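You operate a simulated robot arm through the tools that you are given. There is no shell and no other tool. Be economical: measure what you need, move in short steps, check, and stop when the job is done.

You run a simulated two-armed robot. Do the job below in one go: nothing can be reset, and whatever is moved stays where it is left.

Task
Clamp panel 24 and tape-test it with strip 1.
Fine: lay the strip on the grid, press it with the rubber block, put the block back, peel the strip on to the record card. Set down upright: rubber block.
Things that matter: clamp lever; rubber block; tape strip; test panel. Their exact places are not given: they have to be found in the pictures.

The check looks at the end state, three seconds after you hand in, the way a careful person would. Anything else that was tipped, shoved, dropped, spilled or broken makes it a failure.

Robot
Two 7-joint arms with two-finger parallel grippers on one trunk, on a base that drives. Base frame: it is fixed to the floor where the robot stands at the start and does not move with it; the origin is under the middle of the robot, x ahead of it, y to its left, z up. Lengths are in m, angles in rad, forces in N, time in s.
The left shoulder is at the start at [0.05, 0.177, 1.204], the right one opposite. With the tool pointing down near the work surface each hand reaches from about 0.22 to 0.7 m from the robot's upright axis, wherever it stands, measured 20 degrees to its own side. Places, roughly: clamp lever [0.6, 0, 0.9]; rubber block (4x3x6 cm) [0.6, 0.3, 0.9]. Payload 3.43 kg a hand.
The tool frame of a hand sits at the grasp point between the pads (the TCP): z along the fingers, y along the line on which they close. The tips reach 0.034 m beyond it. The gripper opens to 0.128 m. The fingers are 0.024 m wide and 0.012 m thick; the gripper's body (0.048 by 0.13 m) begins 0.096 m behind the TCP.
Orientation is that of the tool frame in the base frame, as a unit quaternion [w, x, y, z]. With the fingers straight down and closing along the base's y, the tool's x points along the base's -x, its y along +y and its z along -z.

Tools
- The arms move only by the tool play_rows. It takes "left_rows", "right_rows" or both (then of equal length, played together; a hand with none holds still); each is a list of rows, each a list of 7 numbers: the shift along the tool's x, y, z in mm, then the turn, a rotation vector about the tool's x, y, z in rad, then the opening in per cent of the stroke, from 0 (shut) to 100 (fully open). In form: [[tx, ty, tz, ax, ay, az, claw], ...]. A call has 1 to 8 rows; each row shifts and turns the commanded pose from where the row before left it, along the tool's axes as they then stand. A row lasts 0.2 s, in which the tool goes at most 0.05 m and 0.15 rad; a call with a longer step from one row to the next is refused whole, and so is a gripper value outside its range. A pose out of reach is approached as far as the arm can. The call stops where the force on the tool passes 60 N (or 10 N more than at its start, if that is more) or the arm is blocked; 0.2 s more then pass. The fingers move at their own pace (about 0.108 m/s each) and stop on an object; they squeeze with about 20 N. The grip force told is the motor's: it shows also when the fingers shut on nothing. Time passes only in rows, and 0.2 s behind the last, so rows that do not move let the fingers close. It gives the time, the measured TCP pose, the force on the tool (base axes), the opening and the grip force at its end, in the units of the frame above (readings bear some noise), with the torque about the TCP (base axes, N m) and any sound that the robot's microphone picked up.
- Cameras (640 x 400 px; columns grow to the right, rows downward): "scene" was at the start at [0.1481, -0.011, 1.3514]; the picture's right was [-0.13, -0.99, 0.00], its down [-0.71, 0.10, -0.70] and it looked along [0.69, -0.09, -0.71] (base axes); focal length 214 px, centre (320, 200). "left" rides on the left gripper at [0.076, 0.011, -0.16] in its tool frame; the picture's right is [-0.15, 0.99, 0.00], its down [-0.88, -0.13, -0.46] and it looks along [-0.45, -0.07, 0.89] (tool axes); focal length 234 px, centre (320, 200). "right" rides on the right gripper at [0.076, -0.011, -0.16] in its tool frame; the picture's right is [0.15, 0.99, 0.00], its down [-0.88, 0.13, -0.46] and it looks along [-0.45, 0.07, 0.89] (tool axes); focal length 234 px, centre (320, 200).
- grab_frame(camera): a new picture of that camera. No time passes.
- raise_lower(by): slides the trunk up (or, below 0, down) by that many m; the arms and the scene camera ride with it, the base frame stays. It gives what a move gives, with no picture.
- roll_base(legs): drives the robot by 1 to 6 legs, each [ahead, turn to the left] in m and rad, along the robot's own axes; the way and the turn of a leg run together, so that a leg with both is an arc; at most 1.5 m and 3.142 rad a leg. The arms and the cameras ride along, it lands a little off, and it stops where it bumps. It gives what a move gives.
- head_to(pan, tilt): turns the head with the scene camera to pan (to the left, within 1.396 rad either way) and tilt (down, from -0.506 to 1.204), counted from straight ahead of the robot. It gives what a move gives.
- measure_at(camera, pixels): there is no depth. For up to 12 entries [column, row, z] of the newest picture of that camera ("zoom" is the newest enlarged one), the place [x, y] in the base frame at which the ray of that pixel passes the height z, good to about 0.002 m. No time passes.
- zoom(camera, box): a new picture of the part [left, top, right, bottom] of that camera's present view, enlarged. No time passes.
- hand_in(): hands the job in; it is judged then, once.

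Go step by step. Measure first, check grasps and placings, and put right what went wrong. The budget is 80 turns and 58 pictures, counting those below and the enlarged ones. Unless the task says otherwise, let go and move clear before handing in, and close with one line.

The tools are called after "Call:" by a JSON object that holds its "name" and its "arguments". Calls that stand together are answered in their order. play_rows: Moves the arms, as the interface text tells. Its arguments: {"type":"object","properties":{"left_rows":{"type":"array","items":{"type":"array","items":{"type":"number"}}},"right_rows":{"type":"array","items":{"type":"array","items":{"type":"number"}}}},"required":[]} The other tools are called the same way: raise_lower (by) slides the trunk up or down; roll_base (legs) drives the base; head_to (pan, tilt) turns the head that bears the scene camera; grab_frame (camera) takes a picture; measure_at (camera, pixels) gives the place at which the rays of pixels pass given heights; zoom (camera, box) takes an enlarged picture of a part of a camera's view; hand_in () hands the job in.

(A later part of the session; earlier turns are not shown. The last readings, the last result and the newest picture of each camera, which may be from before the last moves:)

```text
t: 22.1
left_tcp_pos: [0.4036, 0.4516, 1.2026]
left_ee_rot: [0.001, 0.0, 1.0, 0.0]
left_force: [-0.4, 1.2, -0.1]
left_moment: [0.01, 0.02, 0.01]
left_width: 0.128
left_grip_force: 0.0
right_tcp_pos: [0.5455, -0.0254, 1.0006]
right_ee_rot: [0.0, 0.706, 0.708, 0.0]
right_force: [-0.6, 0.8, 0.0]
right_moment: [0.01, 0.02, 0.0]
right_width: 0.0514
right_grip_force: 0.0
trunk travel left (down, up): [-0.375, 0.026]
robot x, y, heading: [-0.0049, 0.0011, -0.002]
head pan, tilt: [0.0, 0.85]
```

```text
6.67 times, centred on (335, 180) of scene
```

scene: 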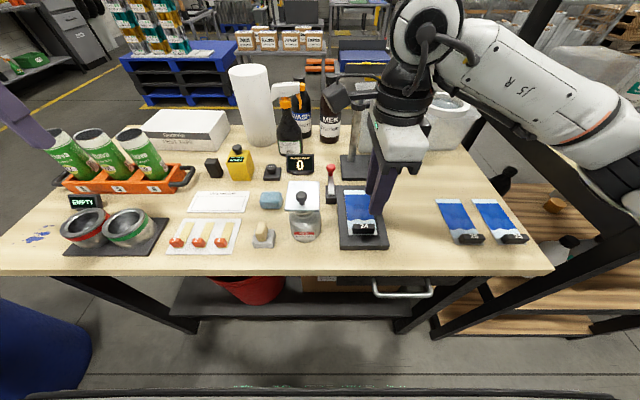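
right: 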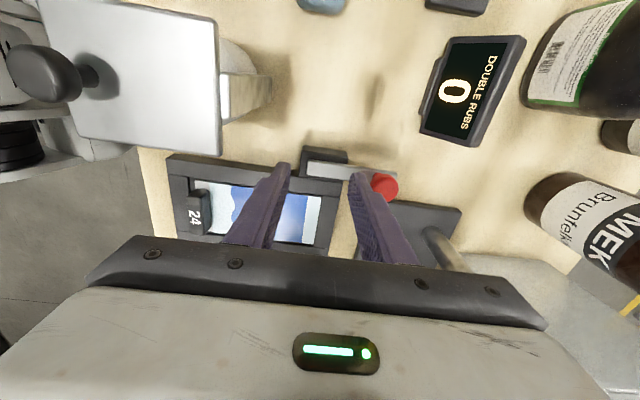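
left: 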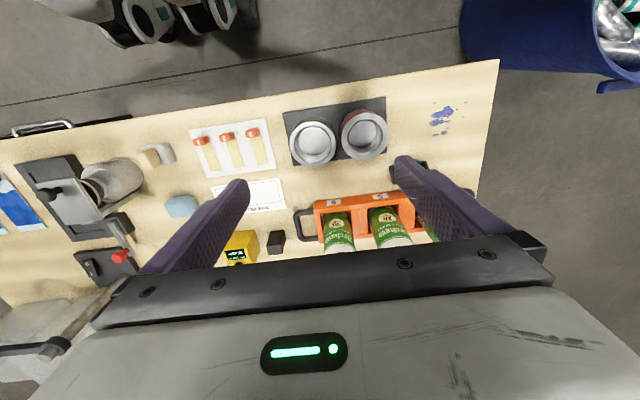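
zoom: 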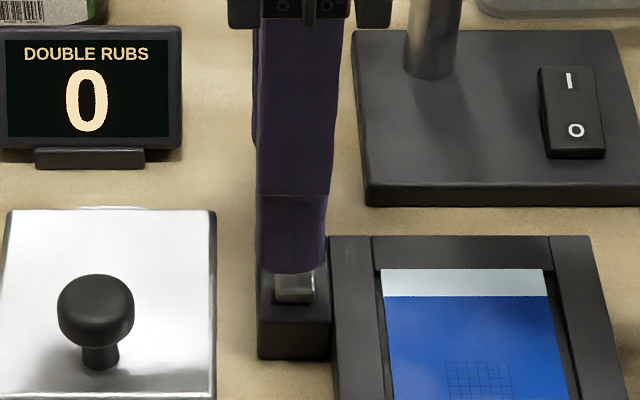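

The fingers passed over the knob with no contact, and the views agree on a lower knob, about (0.612,-0.030,0.955): the lever lies back, away from the robot. I'll rise, turn the right hand to close along y, and grip the knob from both sides.

Call:
{"name": "play_rows", "arguments": {"right_rows": [[0, 0, -45, 0, 0, 0, 40], [0, 0, -15, 0, 0, -0.149, 40], [0, 0, 0, 0, 0, -0.149, 40], [0, 0, 0, 0, 0, -0.149, 40], [0, 0, 0, 0, 0, -0.149, 40], [0, 0, 0, 0, 0, -0.149, 40], [0, 0, 0, 0, 0, -0.149, 40], [0, 0, 0, 0, 0, -0.149, 40]]}}

Call:
{"name": "play_rows", "arguments": {"right_rows": [[0, 0, 0, 0, 0, -0.149, 40], [0, 0, 0, 0, 0, -0.149, 40], [0, 0, 0, 0, 0, -0.149, 40], [0, 0, 0, 0, 0, -0.08, 40], [-35, 0, 0, 0, 0, 0, 40], [-35, 0, 0, 0, 0, 0, 40], [0, 0, 0, 0, 0, 0, 40]]}}

Call:
{"name": "grab_frame", "arguments": {"camera": "right"}}

```text
t: 23.9
left_tcp_pos: [0.4032, 0.4505, 1.2027]
left_ee_rot: [-0.001, 0.0, 1.0, 0.001]
left_force: [0.2, -0.6, -0.5]
left_moment: [-0.02, -0.06, -0.02]
left_width: 0.1281
left_grip_force: 0.1
right_tcp_pos: [0.5456, -0.0247, 1.0598]
right_ee_rot: [-0.001, 0.257, 0.966, 0.001]
right_force: [-1.2, -0.2, -0.2]
right_moment: [-0.01, -0.01, 0.01]
right_width: 0.0513
right_grip_force: 0.0
trunk travel left (down, up): [-0.375, 0.026]
robot x, y, heading: [0.0039, 0.0004, -0.001]
head pan, tilt: [0.0, 0.85]
```

```text
t: 25.5
left_tcp_pos: [0.4041, 0.4506, 1.202]
left_ee_rot: [0.0, 0.001, 1.0, 0.001]
left_force: [-0.3, 0.4, -0.2]
left_moment: [0.0, -0.01, -0.02]
left_width: 0.1281
left_grip_force: 0.1
right_tcp_pos: [0.6099, -0.0282, 1.062]
right_ee_rot: [0.0, -0.003, 1.0, 0.0]
right_force: [0.2, 0.6, 0.9]
right_moment: [-0.05, 0.02, 0.0]
right_width: 0.0513
right_grip_force: 0.2
right hand out of reach, approached as far as the arm can: row 6
trunk travel left (down, up): [-0.375, 0.026]
robot x, y, heading: [0.002, -0.0024, 0.004]
head pan, tilt: [0.0, 0.85]
```

```text
23 pictures are left
```

right: 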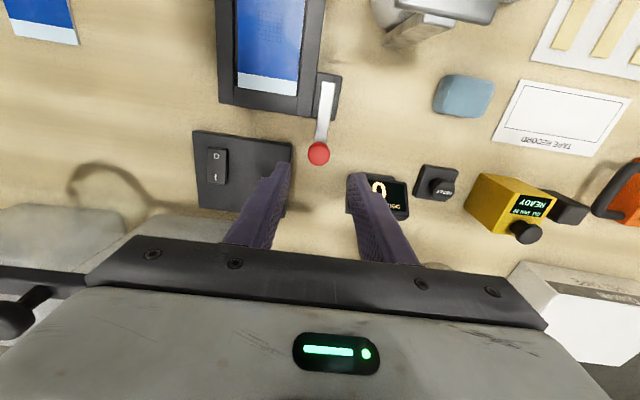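

Call:
{"name": "measure_at", "arguments": {"camera": "right", "pixels": [[319, 153, 0.94], [319, 153, 0.95], [319, 153, 0.96], [319, 153, 0.97], [327, 90, 0.93], [327, 90, 0.94]]}}

```text
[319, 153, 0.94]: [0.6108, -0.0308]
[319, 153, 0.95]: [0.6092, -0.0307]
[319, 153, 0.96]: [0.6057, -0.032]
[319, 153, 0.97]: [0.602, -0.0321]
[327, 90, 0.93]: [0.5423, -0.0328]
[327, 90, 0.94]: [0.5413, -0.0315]
```

The knob is now at about (0.606,-0.031,0.957). I'll lower around it and close.

Call:
{"name": "play_rows", "arguments": {"right_rows": [[2, -2.5, 30, 0, 0, 0, 40], [0, 0, 30, 0, 0, 0, 40], [0, 0, 28, 0, 0, 0, 40], [0, 0, 0, 0, 0, 0, 40]]}}

Call:
{"name": "zoom", "arguments": {"camera": "right", "box": [220, 60, 440, 220]}}

```text
t: 26.5
left_tcp_pos: [0.4039, 0.4505, 1.2033]
left_ee_rot: [0.0, 0.001, 1.0, 0.0]
left_force: [0.1, 0.7, -0.5]
left_moment: [-0.02, 0.01, 0.01]
left_width: 0.1277
left_grip_force: 0.0
right_tcp_pos: [0.6065, -0.0308, 0.9723]
right_ee_rot: [0.0, -0.002, 1.0, 0.0]
right_force: [0.4, 0.9, 0.2]
right_moment: [0.01, 0.04, -0.01]
right_width: 0.0511
right_grip_force: 0.1
trunk travel left (down, up): [-0.375, 0.026]
robot x, y, heading: [0.0011, 0.0018, 0.002]
head pan, tilt: [0.0, 0.85]
```

```text
2.50 times, centred on (330, 140) of right
```

zoom: 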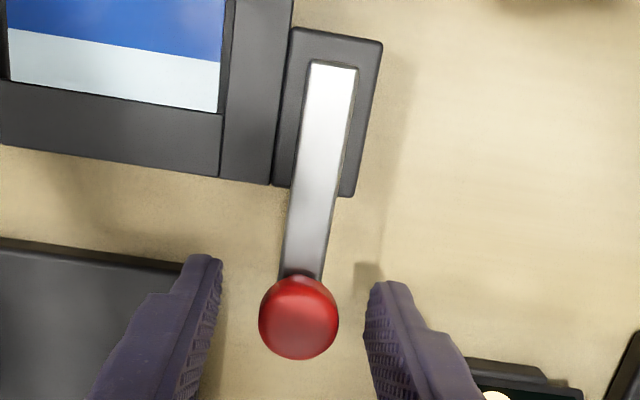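

Call:
{"name": "play_rows", "arguments": {"right_rows": [[0, 0, 0, 0, 0, 0, 0], [0, 0, 0, 0, 0, 0, 0], [0, 0, 0, 0, 0, 0, 0], [2, 0, -6, 0, 0, 0, 0], [2, 0, -6, 0, 0, 0, 0], [0, 0, 0, 0, 0, 0, 0]]}}

Call:
{"name": "grab_frame", "arguments": {"camera": "right"}}

```text
t: 27.9
left_tcp_pos: [0.4065, 0.451, 1.2001]
left_ee_rot: [-0.001, -0.001, 1.0, 0.0]
left_force: [-0.8, 0.3, 0.4]
left_moment: [0.0, -0.01, 0.0]
left_width: 0.128
left_grip_force: 0.1
right_tcp_pos: [0.6048, -0.0316, 0.9784]
right_ee_rot: [-0.004, -0.002, 1.0, 0.001]
right_force: [11.6, -1.6, -29.6]
right_moment: [-0.05, -0.32, 0.09]
right_width: 0.0249
right_grip_force: 45.0
trunk travel left (down, up): [-0.375, 0.026]
robot x, y, heading: [0.0004, 0.0006, 0.002]
head pan, tilt: [0.0, 0.85]
```

```text
21 pictures are left
```

right: 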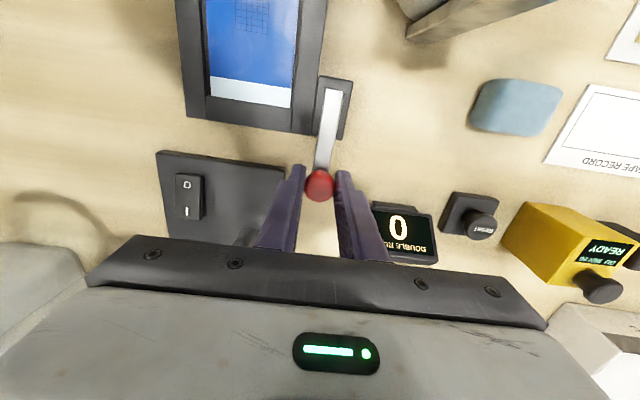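

Lifting met 30 N with hardly any motion, so the lever may swing down and away instead. I'll gently press the knob down.

Call:
{"name": "play_rows", "arguments": {"right_rows": [[-4, 0, 12, 0, 0, 0, 0], [0, 0, 6, 0, 0, 0, 0], [0, 0, 6, 0, 0, 0, 0], [0, 0, 0, 0, 0, 0, 0]]}}

```text
t: 28.9
left_tcp_pos: [0.4007, 0.4497, 1.2034]
left_ee_rot: [0.002, 0.0, 1.0, 0.001]
left_force: [-0.3, 0.1, 0.8]
left_moment: [-0.02, -0.01, 0.02]
left_width: 0.1279
left_grip_force: 0.0
right_tcp_pos: [0.604, -0.0294, 0.9649]
right_ee_rot: [0.004, -0.002, 1.0, 0.002]
right_force: [2.4, -4.1, 32.6]
right_moment: [-0.02, -0.07, -0.01]
right_width: 0.025
right_grip_force: 45.4
trunk travel left (down, up): [-0.375, 0.026]
robot x, y, heading: [0.0016, -0.0031, 0.001]
head pan, tilt: [0.0, 0.85]
```

Vertical motion is stiff both ways. I'll relieve it and test sideways.

Call:
{"name": "play_rows", "arguments": {"right_rows": [[0, 0, -11, 0, 0, 0, 0], [0, -6, 0, 0, 0, 0, 0], [0, -6, 0, 0, 0, 0, 0], [0, 0, 0, 0, 0, 0, 0]]}}

Call:
{"name": "play_rows", "arguments": {"right_rows": [[0, 12, 0, 0, 0, 0, 0], [0, 6, 0, 0, 0, 0, 0], [0, 6, 0, 0, 0, 0, 0], [0, 0, 0, 0, 0, 0, 0]]}}

```text
t: 29.9
left_tcp_pos: [0.405, 0.45, 1.2015]
left_ee_rot: [-0.001, 0.0, 1.0, -0.001]
left_force: [0.5, 0.0, -1.0]
left_moment: [-0.04, 0.01, 0.0]
left_width: 0.1281
left_grip_force: 0.0
right_tcp_pos: [0.6023, -0.0432, 0.966]
right_ee_rot: [-0.006, -0.004, 1.0, -0.001]
right_force: [-6.7, 3.7, -28.8]
right_moment: [0.0, 0.16, -0.16]
right_width: 0.0248
right_grip_force: 44.7
trunk travel left (down, up): [-0.375, 0.026]
robot x, y, heading: [0.0003, -0.0025, -0.002]
head pan, tilt: [0.0, 0.85]
```

```text
t: 30.9
left_tcp_pos: [0.4042, 0.4477, 1.2036]
left_ee_rot: [-0.001, 0.0, 1.0, 0.002]
left_force: [0.6, 0.0, 0.8]
left_moment: [-0.02, -0.01, 0.01]
left_width: 0.128
left_grip_force: 0.0
right_tcp_pos: [0.6055, -0.0288, 0.9681]
right_ee_rot: [-0.003, 0.002, 1.0, -0.005]
right_force: [-9.5, -32.6, -20.6]
right_moment: [-0.23, -0.17, -0.03]
right_width: 0.0248
right_grip_force: 45.1
trunk travel left (down, up): [-0.375, 0.026]
robot x, y, heading: [-0.001, 0.0036, -0.0]
head pan, tilt: [0.0, 0.85]
```

The lever moves freely towards -y, over the panel, and is blocked towards +y: it swivels about a vertical axis at about (0.543,-0.031). I'll swing it in an arc, turning the hand with it.

Call:
{"name": "play_rows", "arguments": {"right_rows": [[0, -11, 5, 0, 0, 0, 0], [0.7, -9.4, 0, 0, 0, 0.149, 0], [0.7, -9.4, 0, 0, 0, 0.149, 0], [0.7, -9.4, 0, 0, 0, 0.149, 0], [0.7, -9.4, 0, 0, 0, 0.149, 0], [0.7, -9.4, 0, 0, 0, 0.149, 0], [0, 0, 0, 0, 0, 0, 0]]}}

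Call:
{"name": "grab_frame", "arguments": {"camera": "right"}}

```text
t: 32.5
left_tcp_pos: [0.4024, 0.4524, 1.2027]
left_ee_rot: [0.001, 0.0, 1.0, 0.0]
left_force: [-0.2, -0.5, 0.3]
left_moment: [0.0, 0.01, -0.03]
left_width: 0.1281
left_grip_force: 0.1
right_tcp_pos: [0.5888, -0.0718, 0.9693]
right_ee_rot: [0.002, 0.363, 0.932, 0.002]
right_force: [3.6, 1.6, 22.1]
right_moment: [0.25, 0.16, -0.27]
right_width: 0.0249
right_grip_force: 44.8
trunk travel left (down, up): [-0.375, 0.026]
robot x, y, heading: [0.005, -0.0022, -0.0]
head pan, tilt: [0.0, 0.85]
```

```text
20 pictures are left
```

right: 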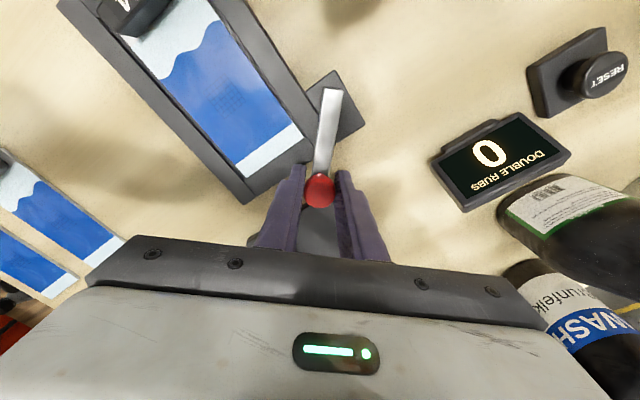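

It follows nicely. I'll ease z and continue the swing.

Call:
{"name": "play_rows", "arguments": {"right_rows": [[0, 0, -4, 0, 0, 0, 0], [0.7, -9.4, 0, 0, 0, 0.149, 0], [0.7, -9.4, 0, 0, 0, 0.149, 0], [0.7, -9.4, 0, 0, 0, 0.149, 0], [0.7, -9.4, 0, 0, 0, 0.149, 0], [0.7, -9.4, 0, 0, 0, 0.149, 0], [0, 0, 0, 0, 0, 0, 0]]}}

Call:
{"name": "grab_frame", "arguments": {"camera": "right"}}

```text
t: 34.1
left_tcp_pos: [0.4036, 0.453, 1.2018]
left_ee_rot: [0.0, 0.0, 1.0, -0.001]
left_force: [0.2, 0.0, 0.5]
left_moment: [-0.01, -0.03, 0.0]
left_width: 0.1278
left_grip_force: 0.0
right_tcp_pos: [0.5474, -0.0926, 0.968]
right_ee_rot: [0.0, 0.676, 0.737, -0.001]
right_force: [-4.0, 11.4, -3.5]
right_moment: [0.47, 0.05, 0.13]
right_width: 0.0249
right_grip_force: 44.7
trunk travel left (down, up): [-0.375, 0.026]
robot x, y, heading: [0.0012, 0.0003, 0.001]
head pan, tilt: [0.0, 0.85]
```

```text
19 pictures are left
```

right: 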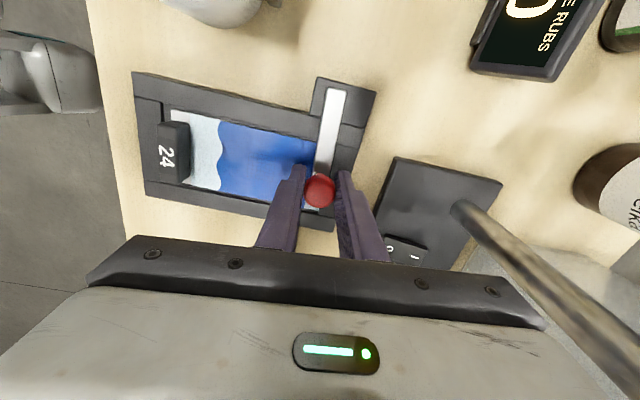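

The lever is now across the panel's far edge. I'll push a little further to find the stop.

Call:
{"name": "play_rows", "arguments": {"right_rows": [[0.3, -6, 0, 0, 0, 0.09, 0], [0, -4, 0, 0, 0, 0.04, 0], [0, -4, 0, 0, 0, 0, 0], [0, 0, 0, 0, 0, 0, 0]]}}

```text
t: 35.1
left_tcp_pos: [0.4078, 0.4524, 1.1999]
left_ee_rot: [-0.002, 0.0, 1.0, -0.002]
left_force: [0.7, 0.0, -0.1]
left_moment: [0.01, 0.02, -0.01]
left_width: 0.128
left_grip_force: 0.1
right_tcp_pos: [0.5425, -0.0936, 0.969]
right_ee_rot: [0.004, 0.725, 0.689, 0.007]
right_force: [41.2, 10.6, -2.7]
right_moment: [-0.46, -0.42, -0.01]
right_width: 0.0248
right_grip_force: 45.1
trunk travel left (down, up): [-0.375, 0.026]
robot x, y, heading: [0.0016, -0.0033, -0.001]
head pan, tilt: [0.0, 0.85]
```

The lever hits its stop at 90° with 41 N, so it is closed over the panel. I'll relax, open, rise and withdraw the right hand.

Call:
{"name": "play_rows", "arguments": {"right_rows": [[0, 8, 0, 0, 0, 0, 0], [0, 0, 0, 0, 0, 0, 20], [0, 0, 0, 0, 0, 0, 40], [0, 0, 0, 0, 0, 0, 40], [0, 0, -40, 0, 0, 0, 40], [0, 0, -45, 0, 0, 0, 40], [-45, 0, -10, 0, 0, 0, 40], [-45, -10, 0, 0, 0, 0, 40]]}}

Call:
{"name": "play_rows", "arguments": {"right_rows": [[-30, -35, 0, 0, 0, 0, 40], [-30, -35, 0, 0, 0, 0, 40], [-30, -35, 0, 0, 0, 0, 40], [-30, -35, 0, 0, 0, 0, 40], [-30, -25, 0, 0, 0, 0, 40], [0, 0, 0, 0, 0, 0, 40]]}}

Call:
{"name": "zoom", "arguments": {"camera": "scene", "box": [310, 150, 400, 260]}}

Call:
{"name": "zoom", "arguments": {"camera": "scene", "box": [160, 210, 250, 260]}}

```text
t: 36.9
left_tcp_pos: [0.4027, 0.4505, 1.2026]
left_ee_rot: [0.0, 0.0, 1.0, 0.0]
left_force: [-1.3, 0.1, 0.3]
left_moment: [-0.01, -0.02, -0.04]
left_width: 0.128
left_grip_force: 0.1
right_tcp_pos: [0.5276, -0.1879, 1.0633]
right_ee_rot: [-0.001, 0.723, 0.691, 0.001]
right_force: [0.4, -1.6, 0.6]
right_moment: [0.02, -0.02, 0.03]
right_width: 0.0514
right_grip_force: 0.1
trunk travel left (down, up): [-0.375, 0.026]
robot x, y, heading: [-0.0027, -0.0027, 0.003]
head pan, tilt: [0.0, 0.85]
```

```text
t: 38.3
left_tcp_pos: [0.4037, 0.4503, 1.2027]
left_ee_rot: [0.0, 0.0, 1.0, 0.0]
left_force: [1.6, 0.0, 0.0]
left_moment: [0.0, 0.0, 0.03]
left_width: 0.1281
left_grip_force: 0.0
right_tcp_pos: [0.3552, -0.327, 1.0615]
right_ee_rot: [-0.001, 0.723, 0.691, -0.001]
right_force: [-0.1, 1.5, -0.9]
right_moment: [0.02, 0.04, 0.02]
right_width: 0.0509
right_grip_force: 0.1
trunk travel left (down, up): [-0.375, 0.026]
robot x, y, heading: [0.0013, -0.0024, 0.002]
head pan, tilt: [0.0, 0.85]
```

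```text
3.64 times, centred on (355, 205) of scene
```

zoom: 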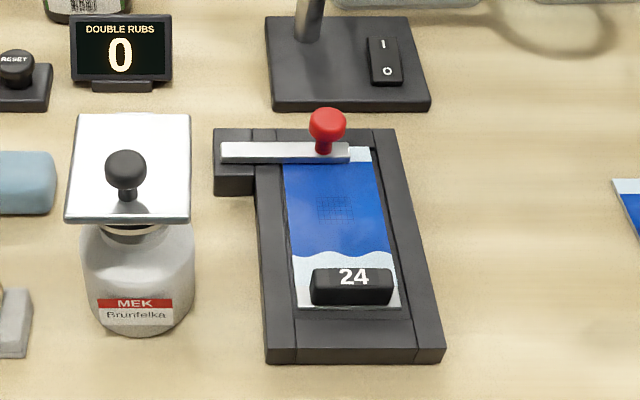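

```text
7.11 times, centred on (205, 235) of scene
```

zoom: 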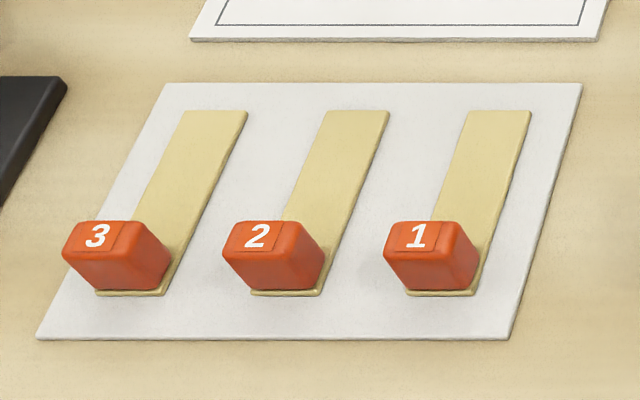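

Call:
{"name": "measure_at", "arguments": {"camera": "zoom", "pixels": [[469, 112, 0.902], [530, 112, 0.902], [408, 295, 0.902], [472, 293, 0.902], [384, 250, 0.915], [458, 250, 0.915], [395, 222, 0.915], [460, 222, 0.915], [300, 222, 0.915], [322, 290, 0.903], [405, 288, 0.903], [478, 288, 0.903]]}}

Call:
{"name": "measure_at", "arguments": {"camera": "scene", "pixels": [[359.1, 207.5, 0.915], [347.5, 189.6, 0.915], [349, 233, 0.915], [367, 233, 0.915], [359.1, 207.5, 0.91]]}}

```text
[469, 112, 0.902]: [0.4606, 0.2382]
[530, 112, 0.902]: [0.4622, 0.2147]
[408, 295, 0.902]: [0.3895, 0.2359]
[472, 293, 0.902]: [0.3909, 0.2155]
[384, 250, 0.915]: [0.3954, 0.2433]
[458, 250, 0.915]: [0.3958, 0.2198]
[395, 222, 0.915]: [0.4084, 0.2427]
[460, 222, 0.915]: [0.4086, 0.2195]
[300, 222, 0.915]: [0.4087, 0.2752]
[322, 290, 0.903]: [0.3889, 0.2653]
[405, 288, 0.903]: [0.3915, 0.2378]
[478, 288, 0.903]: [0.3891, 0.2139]
```

```text
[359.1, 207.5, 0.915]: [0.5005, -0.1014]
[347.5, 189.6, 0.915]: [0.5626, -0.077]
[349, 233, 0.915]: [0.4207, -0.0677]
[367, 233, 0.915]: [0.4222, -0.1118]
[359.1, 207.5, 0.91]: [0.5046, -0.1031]
```

The clamp is closed: the lever bar crosses the panel's far edge. Strip 1's tab is centred at about (0.399,0.226), 24 mm wide, with its top at 0.919. I'll move the left hand above it.

Call:
{"name": "play_rows", "arguments": {"left_rows": [[0, -45, 0, 0, 0, 0, 35], [0, -45, 0, 0, 0, 0, 35], [0, -45, 0, 0, 0, 0, 35], [0, -45, 0, 0, 0, 0, 35], [4, -44.5, 0, 0, 0, 0, 35], [0, 0, 49, 0, 0, 0, 35], [0, 0, 49, 0, 0, 0, 35], [0, 0, 49, 0, 0, 0, 35]]}}

Call:
{"name": "play_rows", "arguments": {"left_rows": [[0, 0, 49, 0, 0, 0, 35], [0, 0, 20, 0, 0, 0, 35], [0, 0, 0, 0, 0, 0, 35]]}}

Call:
{"name": "zoom", "arguments": {"camera": "left", "box": [220, 80, 440, 220]}}

```text
t: 40.1
left_tcp_pos: [0.3954, 0.2258, 1.0536]
left_ee_rot: [0.001, 0.0, 1.0, 0.0]
left_force: [0.1, 0.8, -0.5]
left_moment: [0.03, -0.02, 0.02]
left_width: 0.0448
left_grip_force: 0.0
right_tcp_pos: [0.3555, -0.3254, 1.0612]
right_ee_rot: [0.0, 0.723, 0.691, -0.001]
right_force: [-1.2, -0.2, 0.3]
right_moment: [0.01, -0.01, -0.02]
right_width: 0.0514
right_grip_force: 0.1
trunk travel left (down, up): [-0.375, 0.026]
robot x, y, heading: [0.0046, 0.0008, -0.003]
head pan, tilt: [0.0, 0.85]
```

```text
t: 40.9
left_tcp_pos: [0.3954, 0.2262, 0.9848]
left_ee_rot: [0.001, -0.001, 1.0, 0.001]
left_force: [-0.4, 0.6, 0.5]
left_moment: [-0.02, 0.01, 0.01]
left_width: 0.0448
left_grip_force: 0.1
right_tcp_pos: [0.3551, -0.3263, 1.0598]
right_ee_rot: [-0.001, 0.723, 0.69, 0.001]
right_force: [0.4, 1.3, -0.3]
right_moment: [0.01, -0.01, 0.04]
right_width: 0.0511
right_grip_force: 0.1
trunk travel left (down, up): [-0.375, 0.026]
robot x, y, heading: [-0.0001, 0.0008, -0.004]
head pan, tilt: [0.0, 0.85]
```

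```text
2.86 times, centred on (330, 150) of left
```

zoom: 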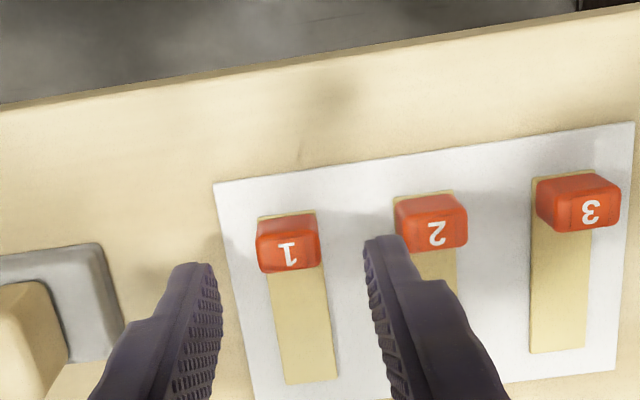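

Call:
{"name": "measure_at", "arguments": {"camera": "zoom", "pixels": [[286, 256, 0.919], [262, 226, 0.919], [317, 220, 0.919], [258, 217, 0.902], [317, 211, 0.902], [287, 383, 0.902], [337, 378, 0.902], [397, 205, 0.915], [262, 272, 0.915], [319, 264, 0.915]]}}

```text
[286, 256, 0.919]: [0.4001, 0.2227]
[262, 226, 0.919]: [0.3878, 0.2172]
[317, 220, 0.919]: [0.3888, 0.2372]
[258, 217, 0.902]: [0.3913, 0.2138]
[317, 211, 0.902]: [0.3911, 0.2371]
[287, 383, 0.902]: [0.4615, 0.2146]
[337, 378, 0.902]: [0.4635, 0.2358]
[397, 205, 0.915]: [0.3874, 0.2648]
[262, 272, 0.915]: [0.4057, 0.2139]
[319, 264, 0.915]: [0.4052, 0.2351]
```

The tab is at (0.399,0.2255). I'll go down to tip height 0.906 and grip it.

Call:
{"name": "play_rows", "arguments": {"left_rows": [[-4, 0, 25, 0, 0, 0, 35], [0, 0, 19.5, 0, 0, 0, 35], [0, 0, 0, 0, 0, 0, 35], [0, 0, 0, 0, 0, 0, 0], [0, 0, 0, 0, 0, 0, 0], [0, 0, 0, 0, 0, 0, 0]]}}

Call:
{"name": "play_rows", "arguments": {"left_rows": [[0, 0, -15, 0, 0, 0, 0], [0, 0, -35, 0, 0, 0, 0], [0, 0, -40, 0, 0, 0, 0], [0, 0, 0, 0, 0, 0, 0]]}}

Call:
{"name": "zoom", "arguments": {"camera": "left", "box": [200, 80, 440, 230]}}

```text
t: 42.3
left_tcp_pos: [0.4037, 0.2237, 0.941]
left_ee_rot: [0.0, 0.0, 1.0, -0.001]
left_force: [0.2, 0.1, 0.1]
left_moment: [-0.01, -0.01, -0.01]
left_width: 0.0204
left_grip_force: 19.7
right_tcp_pos: [0.3548, -0.3267, 1.0616]
right_ee_rot: [-0.001, 0.723, 0.691, 0.001]
right_force: [-0.3, 0.5, 0.6]
right_moment: [0.01, 0.03, 0.01]
right_width: 0.0511
right_grip_force: 0.0
trunk travel left (down, up): [-0.375, 0.026]
robot x, y, heading: [-0.0014, -0.0021, 0.005]
head pan, tilt: [0.0, 0.85]
```

```text
t: 43.3
left_tcp_pos: [0.4028, 0.2271, 1.0311]
left_ee_rot: [0.0, 0.0, 1.0, 0.001]
left_force: [-0.3, 0.2, -0.8]
left_moment: [0.0, 0.02, 0.0]
left_width: 0.0204
left_grip_force: 20.2
right_tcp_pos: [0.3559, -0.3269, 1.0614]
right_ee_rot: [0.0, 0.723, 0.691, 0.001]
right_force: [0.3, -0.8, -0.3]
right_moment: [0.03, -0.03, -0.04]
right_width: 0.0509
right_grip_force: 0.0
trunk travel left (down, up): [-0.375, 0.026]
robot x, y, heading: [0.0001, 0.0, -0.003]
head pan, tilt: [0.0, 0.85]
```

```text
2.67 times, centred on (320, 155) of left
```

zoom: 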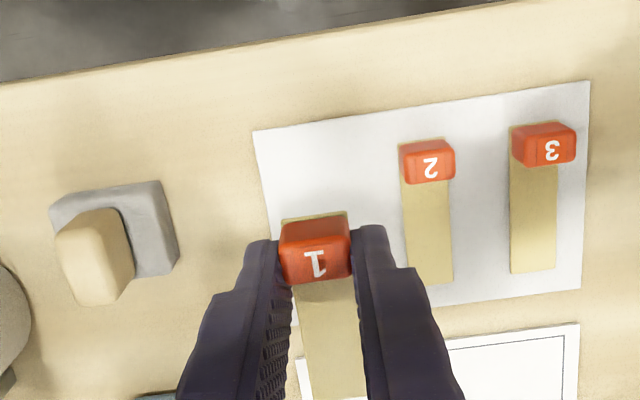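

Strip 1 is held. I'll rise above the MEK bottle (top about 1.03) and carry it to over the grid at about (0.497,-0.1015).

Call:
{"name": "play_rows", "arguments": {"left_rows": [[0, 0, -45, 0, 0, 0, 0], [0, 0, -45, 0, 0, 0, 0], [0, 0, -30, 0, 0, 0, 0], [-10, -46, 0, 0, 0, 0, 0], [-10, -47, 0, 0, 0, 0, 0], [-10, -47, 0, 0, 0, 0, 0], [-10, -47, 0, 0, 0, 0, 0], [-10, -47, 0, 0, 0, 0, 0]]}}

Call:
{"name": "play_rows", "arguments": {"left_rows": [[-10, -47, 0, 0, 0, 0, 0], [-10, -47, 0, 0, 0, 0, 0], [0, 0, 49, 0, 0, 0, 0], [0, 0, 49, 0, 0, 0, 0], [0, 0, 40, 0, 0, 0, 0], [0, 0, 0, 0, 0, 0, 0]]}}

Call:
{"name": "grab_frame", "arguments": {"camera": "left"}}

Call:
{"name": "zoom", "arguments": {"camera": "scene", "box": [310, 150, 410, 260]}}

```text
t: 45.1
left_tcp_pos: [0.4506, -0.0089, 1.1504]
left_ee_rot: [0.0, 0.001, 1.0, 0.001]
left_force: [0.6, -0.3, 0.1]
left_moment: [0.02, 0.0, 0.01]
left_width: 0.0205
left_grip_force: 20.0
right_tcp_pos: [0.3555, -0.3294, 1.0613]
right_ee_rot: [-0.002, 0.723, 0.691, 0.0]
right_force: [-0.1, -1.0, 0.2]
right_moment: [0.02, 0.01, 0.02]
right_width: 0.0513
right_grip_force: 0.1
trunk travel left (down, up): [-0.375, 0.026]
robot x, y, heading: [0.0025, -0.0014, 0.0]
head pan, tilt: [0.0, 0.85]
```

```text
t: 46.5
left_tcp_pos: [0.4711, -0.1012, 1.0153]
left_ee_rot: [0.001, 0.0, 1.0, 0.0]
left_force: [-0.7, -0.5, 0.0]
left_moment: [-0.01, 0.01, 0.0]
left_width: 0.0206
left_grip_force: 19.9
right_tcp_pos: [0.3556, -0.3268, 1.0619]
right_ee_rot: [-0.001, 0.723, 0.691, 0.0]
right_force: [-0.5, 0.1, 0.3]
right_moment: [0.0, 0.01, 0.0]
right_width: 0.0511
right_grip_force: 0.1
trunk travel left (down, up): [-0.375, 0.026]
robot x, y, heading: [-0.0009, -0.0028, 0.003]
head pan, tilt: [0.0, 0.85]
```

```text
14 pictures are left
```

left: 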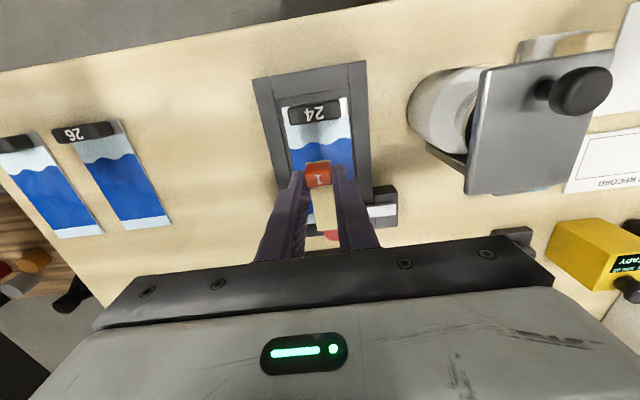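

```text
3.64 times, centred on (360, 205) of scene
```

zoom: 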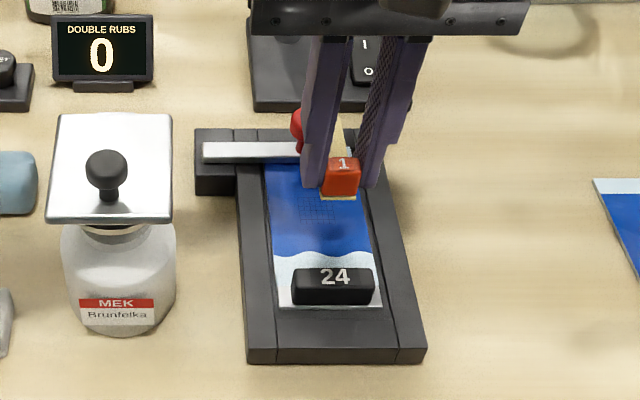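

Call:
{"name": "measure_at", "arguments": {"camera": "zoom", "pixels": [[317, 208, 0.917], [300, 197, 0.917], [334, 220, 0.917]]}}

Call:
{"name": "play_rows", "arguments": {"left_rows": [[0, 0, 25, 0, 0, 0, 0], [0, 0, 25, 0, 0, 0, 0], [0, 0, 4, 0, 0, 0, 0], [0, 0, 0, 0, 0, 0, 0]]}}

```text
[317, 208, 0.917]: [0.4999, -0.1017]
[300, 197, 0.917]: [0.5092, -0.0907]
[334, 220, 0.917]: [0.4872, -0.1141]
```

```text
t: 47.5
left_tcp_pos: [0.4705, -0.1009, 0.9609]
left_ee_rot: [0.0, 0.0, 1.0, 0.0]
left_force: [-0.4, 0.8, 2.2]
left_moment: [0.0, -0.04, 0.06]
left_width: 0.0206
left_grip_force: 19.9
right_tcp_pos: [0.3548, -0.327, 1.0604]
right_ee_rot: [-0.001, 0.723, 0.691, 0.0]
right_force: [-0.7, 0.6, 0.3]
right_moment: [-0.01, -0.01, -0.01]
right_width: 0.0511
right_grip_force: 0.1
trunk travel left (down, up): [-0.375, 0.026]
robot x, y, heading: [0.0017, -0.0002, 0.0]
head pan, tilt: [0.0, 0.85]
```

There is slight contact already. I'll ease down 2 mm more and look before releasing.

Call:
{"name": "play_rows", "arguments": {"left_rows": [[0, 0, 2, 0, 0, 0, 0], [0, 0, 0, 0, 0, 0, 0]]}}

Call:
{"name": "zoom", "arguments": {"camera": "scene", "box": [320, 160, 400, 250]}}

```text
t: 48.1
left_tcp_pos: [0.4714, -0.1017, 0.9615]
left_ee_rot: [0.001, 0.0, 1.0, 0.0]
left_force: [-0.7, 1.6, 14.2]
left_moment: [0.06, -0.06, 0.04]
left_width: 0.0209
left_grip_force: 20.0
right_tcp_pos: [0.3541, -0.3266, 1.0621]
right_ee_rot: [0.0, 0.723, 0.691, 0.0]
right_force: [0.5, -0.4, -0.9]
right_moment: [0.01, 0.0, 0.01]
right_width: 0.0512
right_grip_force: 0.0
trunk travel left (down, up): [-0.375, 0.026]
robot x, y, heading: [0.0011, 0.0004, -0.0]
head pan, tilt: [0.0, 0.85]
```

```text
4.44 times, centred on (360, 205) of scene
```

zoom: 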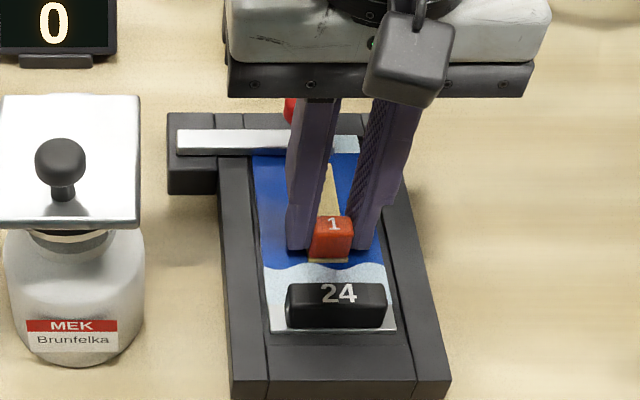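

The strip lies on the grid with 14 N of contact at tip height 0.927. I'll release, rise, and move the left hand to a point above and in front of the black rubber block.

Call:
{"name": "play_rows", "arguments": {"left_rows": [[0, 0, -1.5, 0, 0, 0, 0], [0, 0, 0, 0, 0, 0, 15], [0, 0, 0, 0, 0, 0, 35], [0, 0, 0, 0, 0, 0, 35], [0, 0, -40, 0, 0, 0, 35], [0, 0, -49, 0, 0, 0, 35], [0, 0, -49, 0, 0, 0, 45], [0, 0, -45, 0, 0, 0, 45]]}}

Call:
{"name": "play_rows", "arguments": {"left_rows": [[0, 48, 0, 0, 0, 0, 45], [0, 48, 0, 0, 0, 0, 45], [-10, 48, 0, 0, 0, 0, 45], [-10, 48, 0, 0, 0, 0, 45], [-10, 48, 0, 0, 0, 0, 45], [-10, 48, 0, 0, 0, 0, 45], [-10, 48, 0, 0, 0, 0, 45], [-10, 48, 0, 0, 0, 0, 45]]}}

Call:
{"name": "play_rows", "arguments": {"left_rows": [[-5, 28, 10, 0, 0, -0.14, 45], [0, 0, 10, 0, 0, -0.14, 45], [0, 0, 10, 0, 0, -0.14, 45], [0, 0, 10, 0, 0, -0.14, 45], [0, 0, 10, 0, 0, -0.14, 45], [0, 0, 0, 0, 0, 0, 45]]}}

Call:
{"name": "grab_frame", "arguments": {"camera": "left"}}

```text
t: 49.9
left_tcp_pos: [0.473, -0.1014, 1.144]
left_ee_rot: [0.0, 0.001, 1.0, 0.0]
left_force: [0.1, -0.1, -0.4]
left_moment: [0.0, 0.01, 0.0]
left_width: 0.0578
left_grip_force: 0.0
right_tcp_pos: [0.3546, -0.3261, 1.0615]
right_ee_rot: [-0.001, 0.723, 0.691, 0.001]
right_force: [0.1, -0.7, 0.1]
right_moment: [0.02, -0.02, -0.01]
right_width: 0.0512
right_grip_force: 0.1
trunk travel left (down, up): [-0.375, 0.026]
robot x, y, heading: [0.0024, 0.0002, -0.003]
head pan, tilt: [0.0, 0.85]
```

```text
t: 51.7
left_tcp_pos: [0.5316, 0.2815, 1.1383]
left_ee_rot: [0.0, 0.001, 1.0, -0.001]
left_force: [-0.9, 0.4, -0.5]
left_moment: [-0.02, -0.03, 0.04]
left_width: 0.0576
left_grip_force: 0.0
right_tcp_pos: [0.3552, -0.3259, 1.0607]
right_ee_rot: [0.0, 0.724, 0.69, -0.001]
right_force: [0.2, 0.3, -0.8]
right_moment: [-0.01, 0.01, 0.02]
right_width: 0.0515
right_grip_force: 0.0
trunk travel left (down, up): [-0.375, 0.026]
robot x, y, heading: [0.0005, -0.0031, 0.001]
head pan, tilt: [0.0, 0.85]
```

```text
t: 53.1
left_tcp_pos: [0.5373, 0.3083, 1.0936]
left_ee_rot: [0.0, -0.344, 0.939, -0.001]
left_force: [0.4, -0.4, 0.1]
left_moment: [0.0, 0.0, 0.01]
left_width: 0.0577
left_grip_force: 0.1
right_tcp_pos: [0.3553, -0.326, 1.0618]
right_ee_rot: [-0.001, 0.723, 0.691, 0.001]
right_force: [-0.5, -0.2, 0.2]
right_moment: [0.02, -0.02, -0.03]
right_width: 0.0512
right_grip_force: 0.0
trunk travel left (down, up): [-0.375, 0.026]
robot x, y, heading: [0.0007, 0.0006, -0.001]
head pan, tilt: [0.0, 0.85]
```

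```text
11 pictures are left
```

left: 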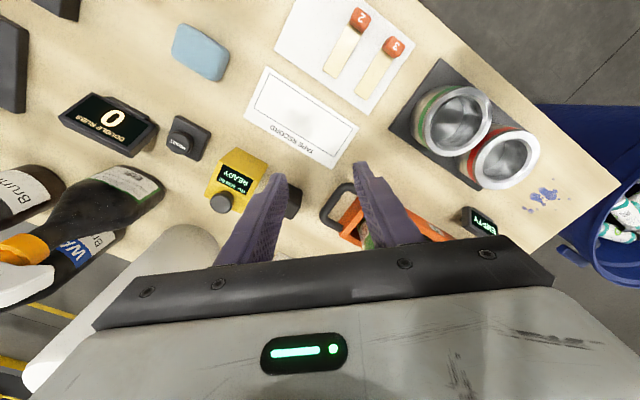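

The block is hidden behind a finger, so I'll move most of the way to it to test the reach and get a view.

Call:
{"name": "play_rows", "arguments": {"left_rows": [[-37, -24, 0, 0, 0, 0, 45], [-37, -24, 0, 0, 0, 0, 45], [0, 0, 30, 0, 0, 0, 45], [0, 0, 0, 0, 0, 0, 45]]}}

Call:
{"name": "zoom", "arguments": {"camera": "left", "box": [200, 80, 440, 240]}}

```text
t: 54.1
left_tcp_pos: [0.6254, 0.3188, 1.0632]
left_ee_rot: [0.001, -0.343, 0.94, 0.001]
left_force: [0.0, -1.3, 0.3]
left_moment: [0.03, -0.03, 0.0]
left_width: 0.0578
left_grip_force: 0.1
right_tcp_pos: [0.3542, -0.3275, 1.0605]
right_ee_rot: [-0.001, 0.723, 0.691, 0.001]
right_force: [-0.9, -0.8, 0.4]
right_moment: [0.01, -0.01, -0.02]
right_width: 0.0513
right_grip_force: 0.1
trunk travel left (down, up): [-0.375, 0.026]
robot x, y, heading: [-0.0026, 0.0031, -0.0]
head pan, tilt: [0.0, 0.85]
```

```text
2.50 times, centred on (320, 160) of left
```

zoom: 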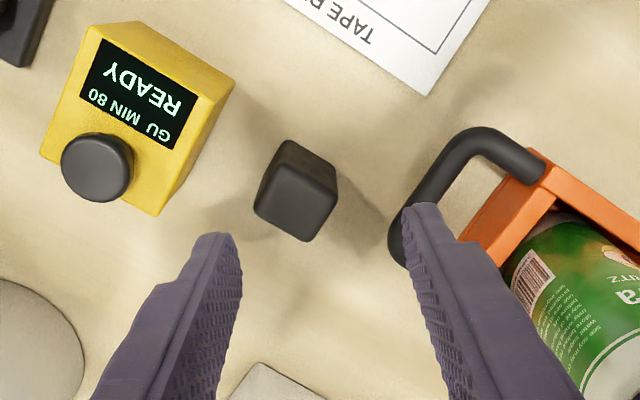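

Call:
{"name": "measure_at", "arguments": {"camera": "zoom", "pixels": [[272, 166, 0.96], [336, 194, 0.96], [310, 242, 0.96], [254, 208, 0.96], [285, 141, 0.9], [338, 163, 0.9], [235, 80, 0.95], [155, 215, 0.95], [388, 240, 0.95], [410, 205, 0.95]]}}

```text
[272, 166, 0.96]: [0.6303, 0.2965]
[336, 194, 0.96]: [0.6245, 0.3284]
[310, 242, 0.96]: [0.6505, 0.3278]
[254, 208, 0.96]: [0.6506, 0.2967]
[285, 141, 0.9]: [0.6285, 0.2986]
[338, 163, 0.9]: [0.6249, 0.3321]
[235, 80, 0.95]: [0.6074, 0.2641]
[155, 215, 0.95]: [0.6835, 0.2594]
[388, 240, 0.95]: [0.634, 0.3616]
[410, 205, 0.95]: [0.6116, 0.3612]
```

The block is nearly axis-aligned, centred at about (0.639,0.3125) with yaw about 0.1. The gauge (y 0.264) and crate handle (y 0.361) leave just enough room, so I'll turn back to a nearly straight y-grip and descend partway.

Call:
{"name": "play_rows", "arguments": {"left_rows": [[0, 0, 0, 0, 0, 0.149, 43], [0, 0, 0, 0, 0, 0.149, 43], [0, 0, 0, 0, 0, 0.149, 43], [0, 0, 0, 0, 0, 0.149, 43], [-13, -7, 0, 0, 0, 0, 43], [0, 0, 30, 0, 0, 0, 43], [0, 0, 0, 0, 0, 0, 43]]}}

Call:
{"name": "zoom", "arguments": {"camera": "left", "box": [220, 90, 420, 230]}}

```text
t: 55.7
left_tcp_pos: [0.6393, 0.3147, 1.0346]
left_ee_rot: [0.0, -0.051, 0.999, 0.0]
left_force: [0.4, 0.2, -0.1]
left_moment: [0.02, 0.02, 0.04]
left_width: 0.055
left_grip_force: 0.1
right_tcp_pos: [0.3539, -0.3272, 1.0617]
right_ee_rot: [-0.001, 0.723, 0.691, 0.0]
right_force: [0.2, -0.6, 0.9]
right_moment: [0.0, 0.02, -0.02]
right_width: 0.0516
right_grip_force: 0.1
trunk travel left (down, up): [-0.375, 0.026]
robot x, y, heading: [-0.0002, 0.0042, -0.001]
head pan, tilt: [0.0, 0.85]
```

```text
2.86 times, centred on (320, 160) of left
```

zoom: 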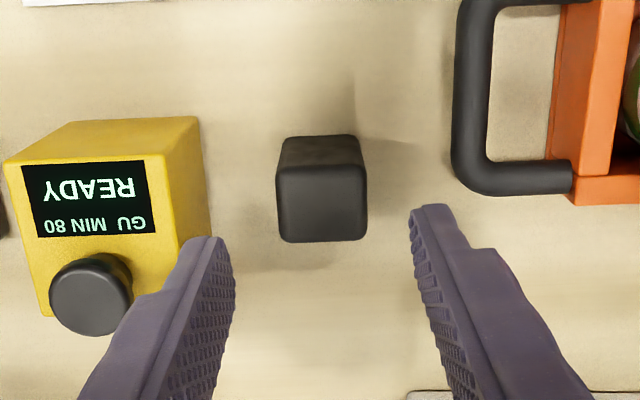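

Call:
{"name": "measure_at", "arguments": {"camera": "zoom", "pixels": [[280, 170, 0.96], [364, 166, 0.96], [367, 238, 0.96], [279, 240, 0.96], [205, 160, 0.95], [210, 236, 0.9]]}}

```text
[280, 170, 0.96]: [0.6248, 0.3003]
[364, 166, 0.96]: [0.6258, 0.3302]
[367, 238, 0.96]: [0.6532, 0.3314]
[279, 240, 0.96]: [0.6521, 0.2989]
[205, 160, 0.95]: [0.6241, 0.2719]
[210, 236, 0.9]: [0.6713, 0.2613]
```

Call:
{"name": "play_rows", "arguments": {"left_rows": [[0, 0, 0, 0, 0, 0.1, 36], [0, 0, 30, 0, 0, 0, 36], [0, 0, 30, 0, 0, 0, 36], [0, 0, 18, 0, 0, 0, 36], [0, 0, 0, 0, 0, 0, 36], [0, 0, 0, 0, 0, 0, 0], [0, 0, 0, 0, 0, 0, 0], [0, 0, 0, 0, 0, 0, 0]]}}

```text
t: 57.5
left_tcp_pos: [0.6385, 0.315, 0.9568]
left_ee_rot: [0.0, -0.003, 1.0, 0.0]
left_force: [0.1, 0.4, 0.0]
left_moment: [0.01, 0.01, 0.01]
left_width: 0.0335
left_grip_force: 19.4
right_tcp_pos: [0.3549, -0.3257, 1.0613]
right_ee_rot: [-0.001, 0.723, 0.691, 0.0]
right_force: [0.2, 0.1, 0.3]
right_moment: [0.01, -0.02, 0.02]
right_width: 0.0511
right_grip_force: 0.1
trunk travel left (down, up): [-0.375, 0.026]
robot x, y, heading: [0.0016, 0.0033, 0.004]
head pan, tilt: [0.0, 0.85]
```

The block is gripped at 33.5 mm. I'll lift it straight up and carry it over the grid.

Call:
{"name": "play_rows", "arguments": {"left_rows": [[0, 0, -25, 0, 0, 0, 0], [0, 0, -45, 0, 0, 0, 0], [0, 0, -45, 0, 0, 0, 0], [0, 0, -45, 0, 0, 0, 0], [0, 0, -33, 0, 0, 0, 0], [15.5, -46.3, 0, 0, 0, 0, 0], [15.5, -46.3, 0, 0, 0, 0, 0], [15.5, -46.3, 0, 0, 0, 0, 0]]}}

Call:
{"name": "play_rows", "arguments": {"left_rows": [[15.5, -46.3, 0, 0, 0, 0, 0], [15.5, -46.3, 0, 0, 0, 0, 0], [15.5, -46.3, 0, 0, 0, 0, 0], [15.5, -46.3, 0, 0, 0, 0, 0], [15.5, -46.3, 0, 0, 0, 0, 0], [15, -46.3, 0, 0, 0, 0, 0], [0, 0, 45, 0, 0, 0, 0], [0, 0, 45, 0, 0, 0, 0]]}}

Call:
{"name": "zoom", "arguments": {"camera": "scene", "box": [310, 140, 410, 250]}}

```text
t: 59.3
left_tcp_pos: [0.5788, 0.1771, 1.1291]
left_ee_rot: [0.0, -0.003, 1.0, 0.0]
left_force: [0.7, -0.3, 0.0]
left_moment: [-0.01, -0.02, 0.04]
left_width: 0.0335
left_grip_force: 20.2
left hand out of reach, approached as far as the arm can: row 4, 5
right_tcp_pos: [0.3549, -0.3274, 1.0594]
right_ee_rot: [0.0, 0.723, 0.691, 0.001]
right_force: [0.7, -0.4, -0.4]
right_moment: [0.03, -0.01, -0.03]
right_width: 0.0514
right_grip_force: 0.0
trunk travel left (down, up): [-0.375, 0.026]
robot x, y, heading: [-0.0007, 0.0018, -0.006]
head pan, tilt: [0.0, 0.85]
```

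```text
t: 61.1
left_tcp_pos: [0.4882, -0.0942, 1.0368]
left_ee_rot: [0.0, -0.002, 1.0, 0.0]
left_force: [0.2, -0.2, -1.7]
left_moment: [0.03, 0.0, 0.0]
left_width: 0.0334
left_grip_force: 19.5
right_tcp_pos: [0.3561, -0.3273, 1.0607]
right_ee_rot: [0.0, 0.723, 0.691, 0.0]
right_force: [0.1, -0.3, 0.7]
right_moment: [0.04, 0.03, -0.01]
right_width: 0.0513
right_grip_force: 0.1
trunk travel left (down, up): [-0.375, 0.026]
robot x, y, heading: [0.003, 0.0015, -0.0]
head pan, tilt: [0.0, 0.85]
```

```text
3.64 times, centred on (360, 195) of scene
```

zoom: 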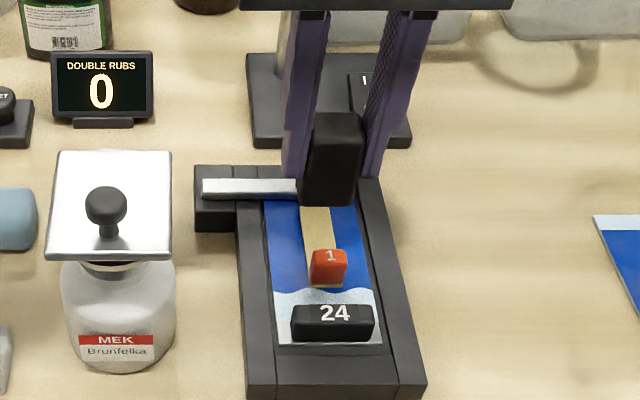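

Call:
{"name": "measure_at", "arguments": {"camera": "zoom", "pixels": [[302, 225, 0.922], [333, 225, 0.922], [310, 286, 0.922], [344, 285, 0.922], [300, 200, 0.935]]}}

Call:
{"name": "play_rows", "arguments": {"left_rows": [[-11, -7.5, 0, 0, 0, 0, 0], [0, 0, 25, 0, 0, 0, 0], [0, 0, 25, 0, 0, 0, 0], [0, 0, 4, 0, 0, 0, 0], [0, 0, 0, 0, 0, 0, 0]]}}

```text
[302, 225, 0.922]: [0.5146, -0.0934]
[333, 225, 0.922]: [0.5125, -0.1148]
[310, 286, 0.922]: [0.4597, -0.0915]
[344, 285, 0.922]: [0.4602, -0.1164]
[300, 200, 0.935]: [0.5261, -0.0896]
```

```text
t: 62.3
left_tcp_pos: [0.5021, -0.1053, 0.9847]
left_ee_rot: [0.001, -0.002, 1.0, -0.001]
left_force: [-0.1, 1.2, -1.1]
left_moment: [0.01, -0.06, -0.01]
left_width: 0.0334
left_grip_force: 20.1
right_tcp_pos: [0.3537, -0.3277, 1.0613]
right_ee_rot: [-0.001, 0.723, 0.691, 0.001]
right_force: [0.2, 0.2, -0.2]
right_moment: [-0.02, -0.01, 0.02]
right_width: 0.051
right_grip_force: 0.1
trunk travel left (down, up): [-0.375, 0.026]
robot x, y, heading: [0.0017, -0.0004, 0.0]
head pan, tilt: [0.0, 0.85]
```

The tape covers the grid. Now I'll press down in small steps.

Call:
{"name": "play_rows", "arguments": {"left_rows": [[1, 2, 3, 0, 0, 0, 0], [0, 0, 3, 0, 0, 0, 0], [0, 0, 3, 0, 0, 0, 0], [0, 0, 0, 0, 0, 0, 0]]}}

```text
t: 63.3
left_tcp_pos: [0.4992, -0.1049, 0.9795]
left_ee_rot: [0.003, -0.002, 1.0, -0.001]
left_force: [2.4, 0.3, 28.6]
left_moment: [0.1, -0.06, 0.01]
left_width: 0.0335
left_grip_force: 19.8
right_tcp_pos: [0.3534, -0.3261, 1.0624]
right_ee_rot: [0.0, 0.723, 0.691, 0.001]
right_force: [0.0, 0.2, -0.2]
right_moment: [-0.01, -0.01, -0.02]
right_width: 0.051
right_grip_force: 0.1
trunk travel left (down, up): [-0.375, 0.026]
robot x, y, heading: [0.0022, 0.0004, 0.003]
head pan, tilt: [0.0, 0.85]
```

That gives 28.6 N on the tape. I'll add a little and hold for about a second.

Call:
{"name": "play_rows", "arguments": {"left_rows": [[0, 0, 2, 0, 0, 0, 0], [0, 0, 0, 0, 0, 0, 0], [0, 0, 0, 0, 0, 0, 0], [0, 0, 0, 0, 0, 0, 0], [0, 0, 0, 0, 0, 0, 0], [0, 0, 0, 0, 0, 0, 0]]}}

Call:
{"name": "play_rows", "arguments": {"left_rows": [[0, 0, -15, 0, 0, 0, 0], [0, 0, -25, 0, 0, 0, 0], [0, 0, -40, 0, 0, 0, 0], [0, 0, -30, 0, 0, 0, 0], [0, 0, 0, 0, 0, 0, 0]]}}

Call:
{"name": "zoom", "arguments": {"camera": "scene", "box": [310, 90, 410, 250]}}

```text
t: 64.7
left_tcp_pos: [0.498, -0.1034, 0.9784]
left_ee_rot: [0.002, -0.001, 1.0, -0.001]
left_force: [-1.0, -1.1, 28.8]
left_moment: [0.0, 0.07, -0.03]
left_width: 0.0335
left_grip_force: 20.2
right_tcp_pos: [0.3535, -0.3262, 1.0626]
right_ee_rot: [0.0, 0.723, 0.691, 0.001]
right_force: [0.1, -0.3, -0.5]
right_moment: [-0.04, -0.03, -0.03]
right_width: 0.0514
right_grip_force: 0.1
trunk travel left (down, up): [-0.375, 0.026]
robot x, y, heading: [-0.0015, -0.0014, -0.001]
head pan, tilt: [0.0, 0.85]
```

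```text
t: 65.9
left_tcp_pos: [0.5008, -0.1032, 1.084]
left_ee_rot: [0.0, -0.001, 1.0, -0.001]
left_force: [-0.8, -0.2, -1.2]
left_moment: [0.0, 0.01, -0.03]
left_width: 0.0334
left_grip_force: 19.2
right_tcp_pos: [0.3554, -0.3269, 1.0608]
right_ee_rot: [-0.001, 0.723, 0.691, 0.001]
right_force: [0.5, -0.2, -0.8]
right_moment: [0.0, -0.03, 0.02]
right_width: 0.0515
right_grip_force: 0.0
trunk travel left (down, up): [-0.375, 0.026]
robot x, y, heading: [-0.0002, -0.0025, -0.002]
head pan, tilt: [0.0, 0.85]
```

```text
2.50 times, centred on (360, 170) of scene
```

zoom: 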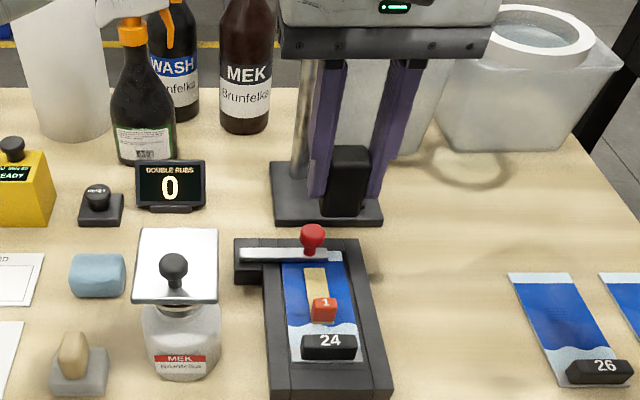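

The strip stays flat and the block is still upright in the grip. I'll carry the block back to its place at (0.6385,0.315).

Call:
{"name": "play_rows", "arguments": {"left_rows": [[0, 0, -40, 0, 0, 0, 0], [-15, 46.4, 0, 0, 0, 0, 0], [-15, 46.4, 0, 0, 0, 0, 0], [-15, 46.4, 0, 0, 0, 0, 0], [-15, 46.4, 0, 0, 0, 0, 0], [-15, 46.4, 0, 0, 0, 0, 0], [-15, 46.4, 0, 0, 0, 0, 0], [-15, 46.4, 0, 0, 0, 0, 0]]}}

Call:
{"name": "play_rows", "arguments": {"left_rows": [[-15, 46.4, 0, 0, 0, 0, 0], [-15, 46.4, 0, 0, 0, 0, 0], [0, 0, 40, 0, 0, 0, 0], [0, 0, 40, 0, 0, 0, 0], [0, 0, 20, 0, 0, 0, 0], [0, 0, 0, 0, 0, 0, 0]]}}

```text
t: 67.7
left_tcp_pos: [0.6037, 0.219, 1.1243]
left_ee_rot: [0.0, -0.002, 1.0, -0.001]
left_force: [0.3, -0.6, -1.0]
left_moment: [0.01, -0.01, 0.0]
left_width: 0.0332
left_grip_force: 19.8
right_tcp_pos: [0.3559, -0.326, 1.0613]
right_ee_rot: [0.001, 0.723, 0.691, 0.0]
right_force: [0.2, -0.1, 0.1]
right_moment: [-0.02, 0.01, 0.0]
right_width: 0.0512
right_grip_force: 0.0
trunk travel left (down, up): [-0.375, 0.026]
robot x, y, heading: [-0.0001, 0.0003, -0.002]
head pan, tilt: [0.0, 0.85]
```

```text
t: 69.1
left_tcp_pos: [0.6239, 0.3147, 1.024]
left_ee_rot: [0.0, -0.003, 1.0, 0.0]
left_force: [0.0, 0.7, -0.3]
left_moment: [-0.01, -0.01, -0.02]
left_width: 0.0334
left_grip_force: 20.1
left hand out of reach, approached as far as the arm can: row 2
right_tcp_pos: [0.3553, -0.3266, 1.0616]
right_ee_rot: [-0.001, 0.723, 0.691, 0.0]
right_force: [0.6, 0.8, 0.5]
right_moment: [0.0, 0.03, 0.02]
right_width: 0.0516
right_grip_force: 0.0
trunk travel left (down, up): [-0.375, 0.026]
robot x, y, heading: [0.0031, 0.0015, 0.002]
head pan, tilt: [0.0, 0.85]
```

It ended 15 mm short in x at the higher level. I'll make that up here and lower.

Call:
{"name": "play_rows", "arguments": {"left_rows": [[-14.5, 0, 0, 0, 0, 0, 0], [0, 0, 30, 0, 0, 0, 0], [0, 0, 30, 0, 0, 0, 0], [0, 0, 5, 0, 0, 0, 0], [0, 0, 0, 0, 0, 0, 0]]}}

```text
t: 70.3
left_tcp_pos: [0.6402, 0.3163, 0.9577]
left_ee_rot: [0.0, -0.001, 1.0, 0.0]
left_force: [0.1, -0.2, -0.1]
left_moment: [-0.01, 0.0, 0.02]
left_width: 0.0334
left_grip_force: 20.2
right_tcp_pos: [0.3557, -0.3261, 1.0613]
right_ee_rot: [-0.001, 0.723, 0.69, 0.0]
right_force: [0.1, -0.6, 0.6]
right_moment: [0.03, 0.02, -0.01]
right_width: 0.0512
right_grip_force: 0.1
trunk travel left (down, up): [-0.375, 0.026]
robot x, y, heading: [0.0035, 0.0018, 0.003]
head pan, tilt: [0.0, 0.85]
```

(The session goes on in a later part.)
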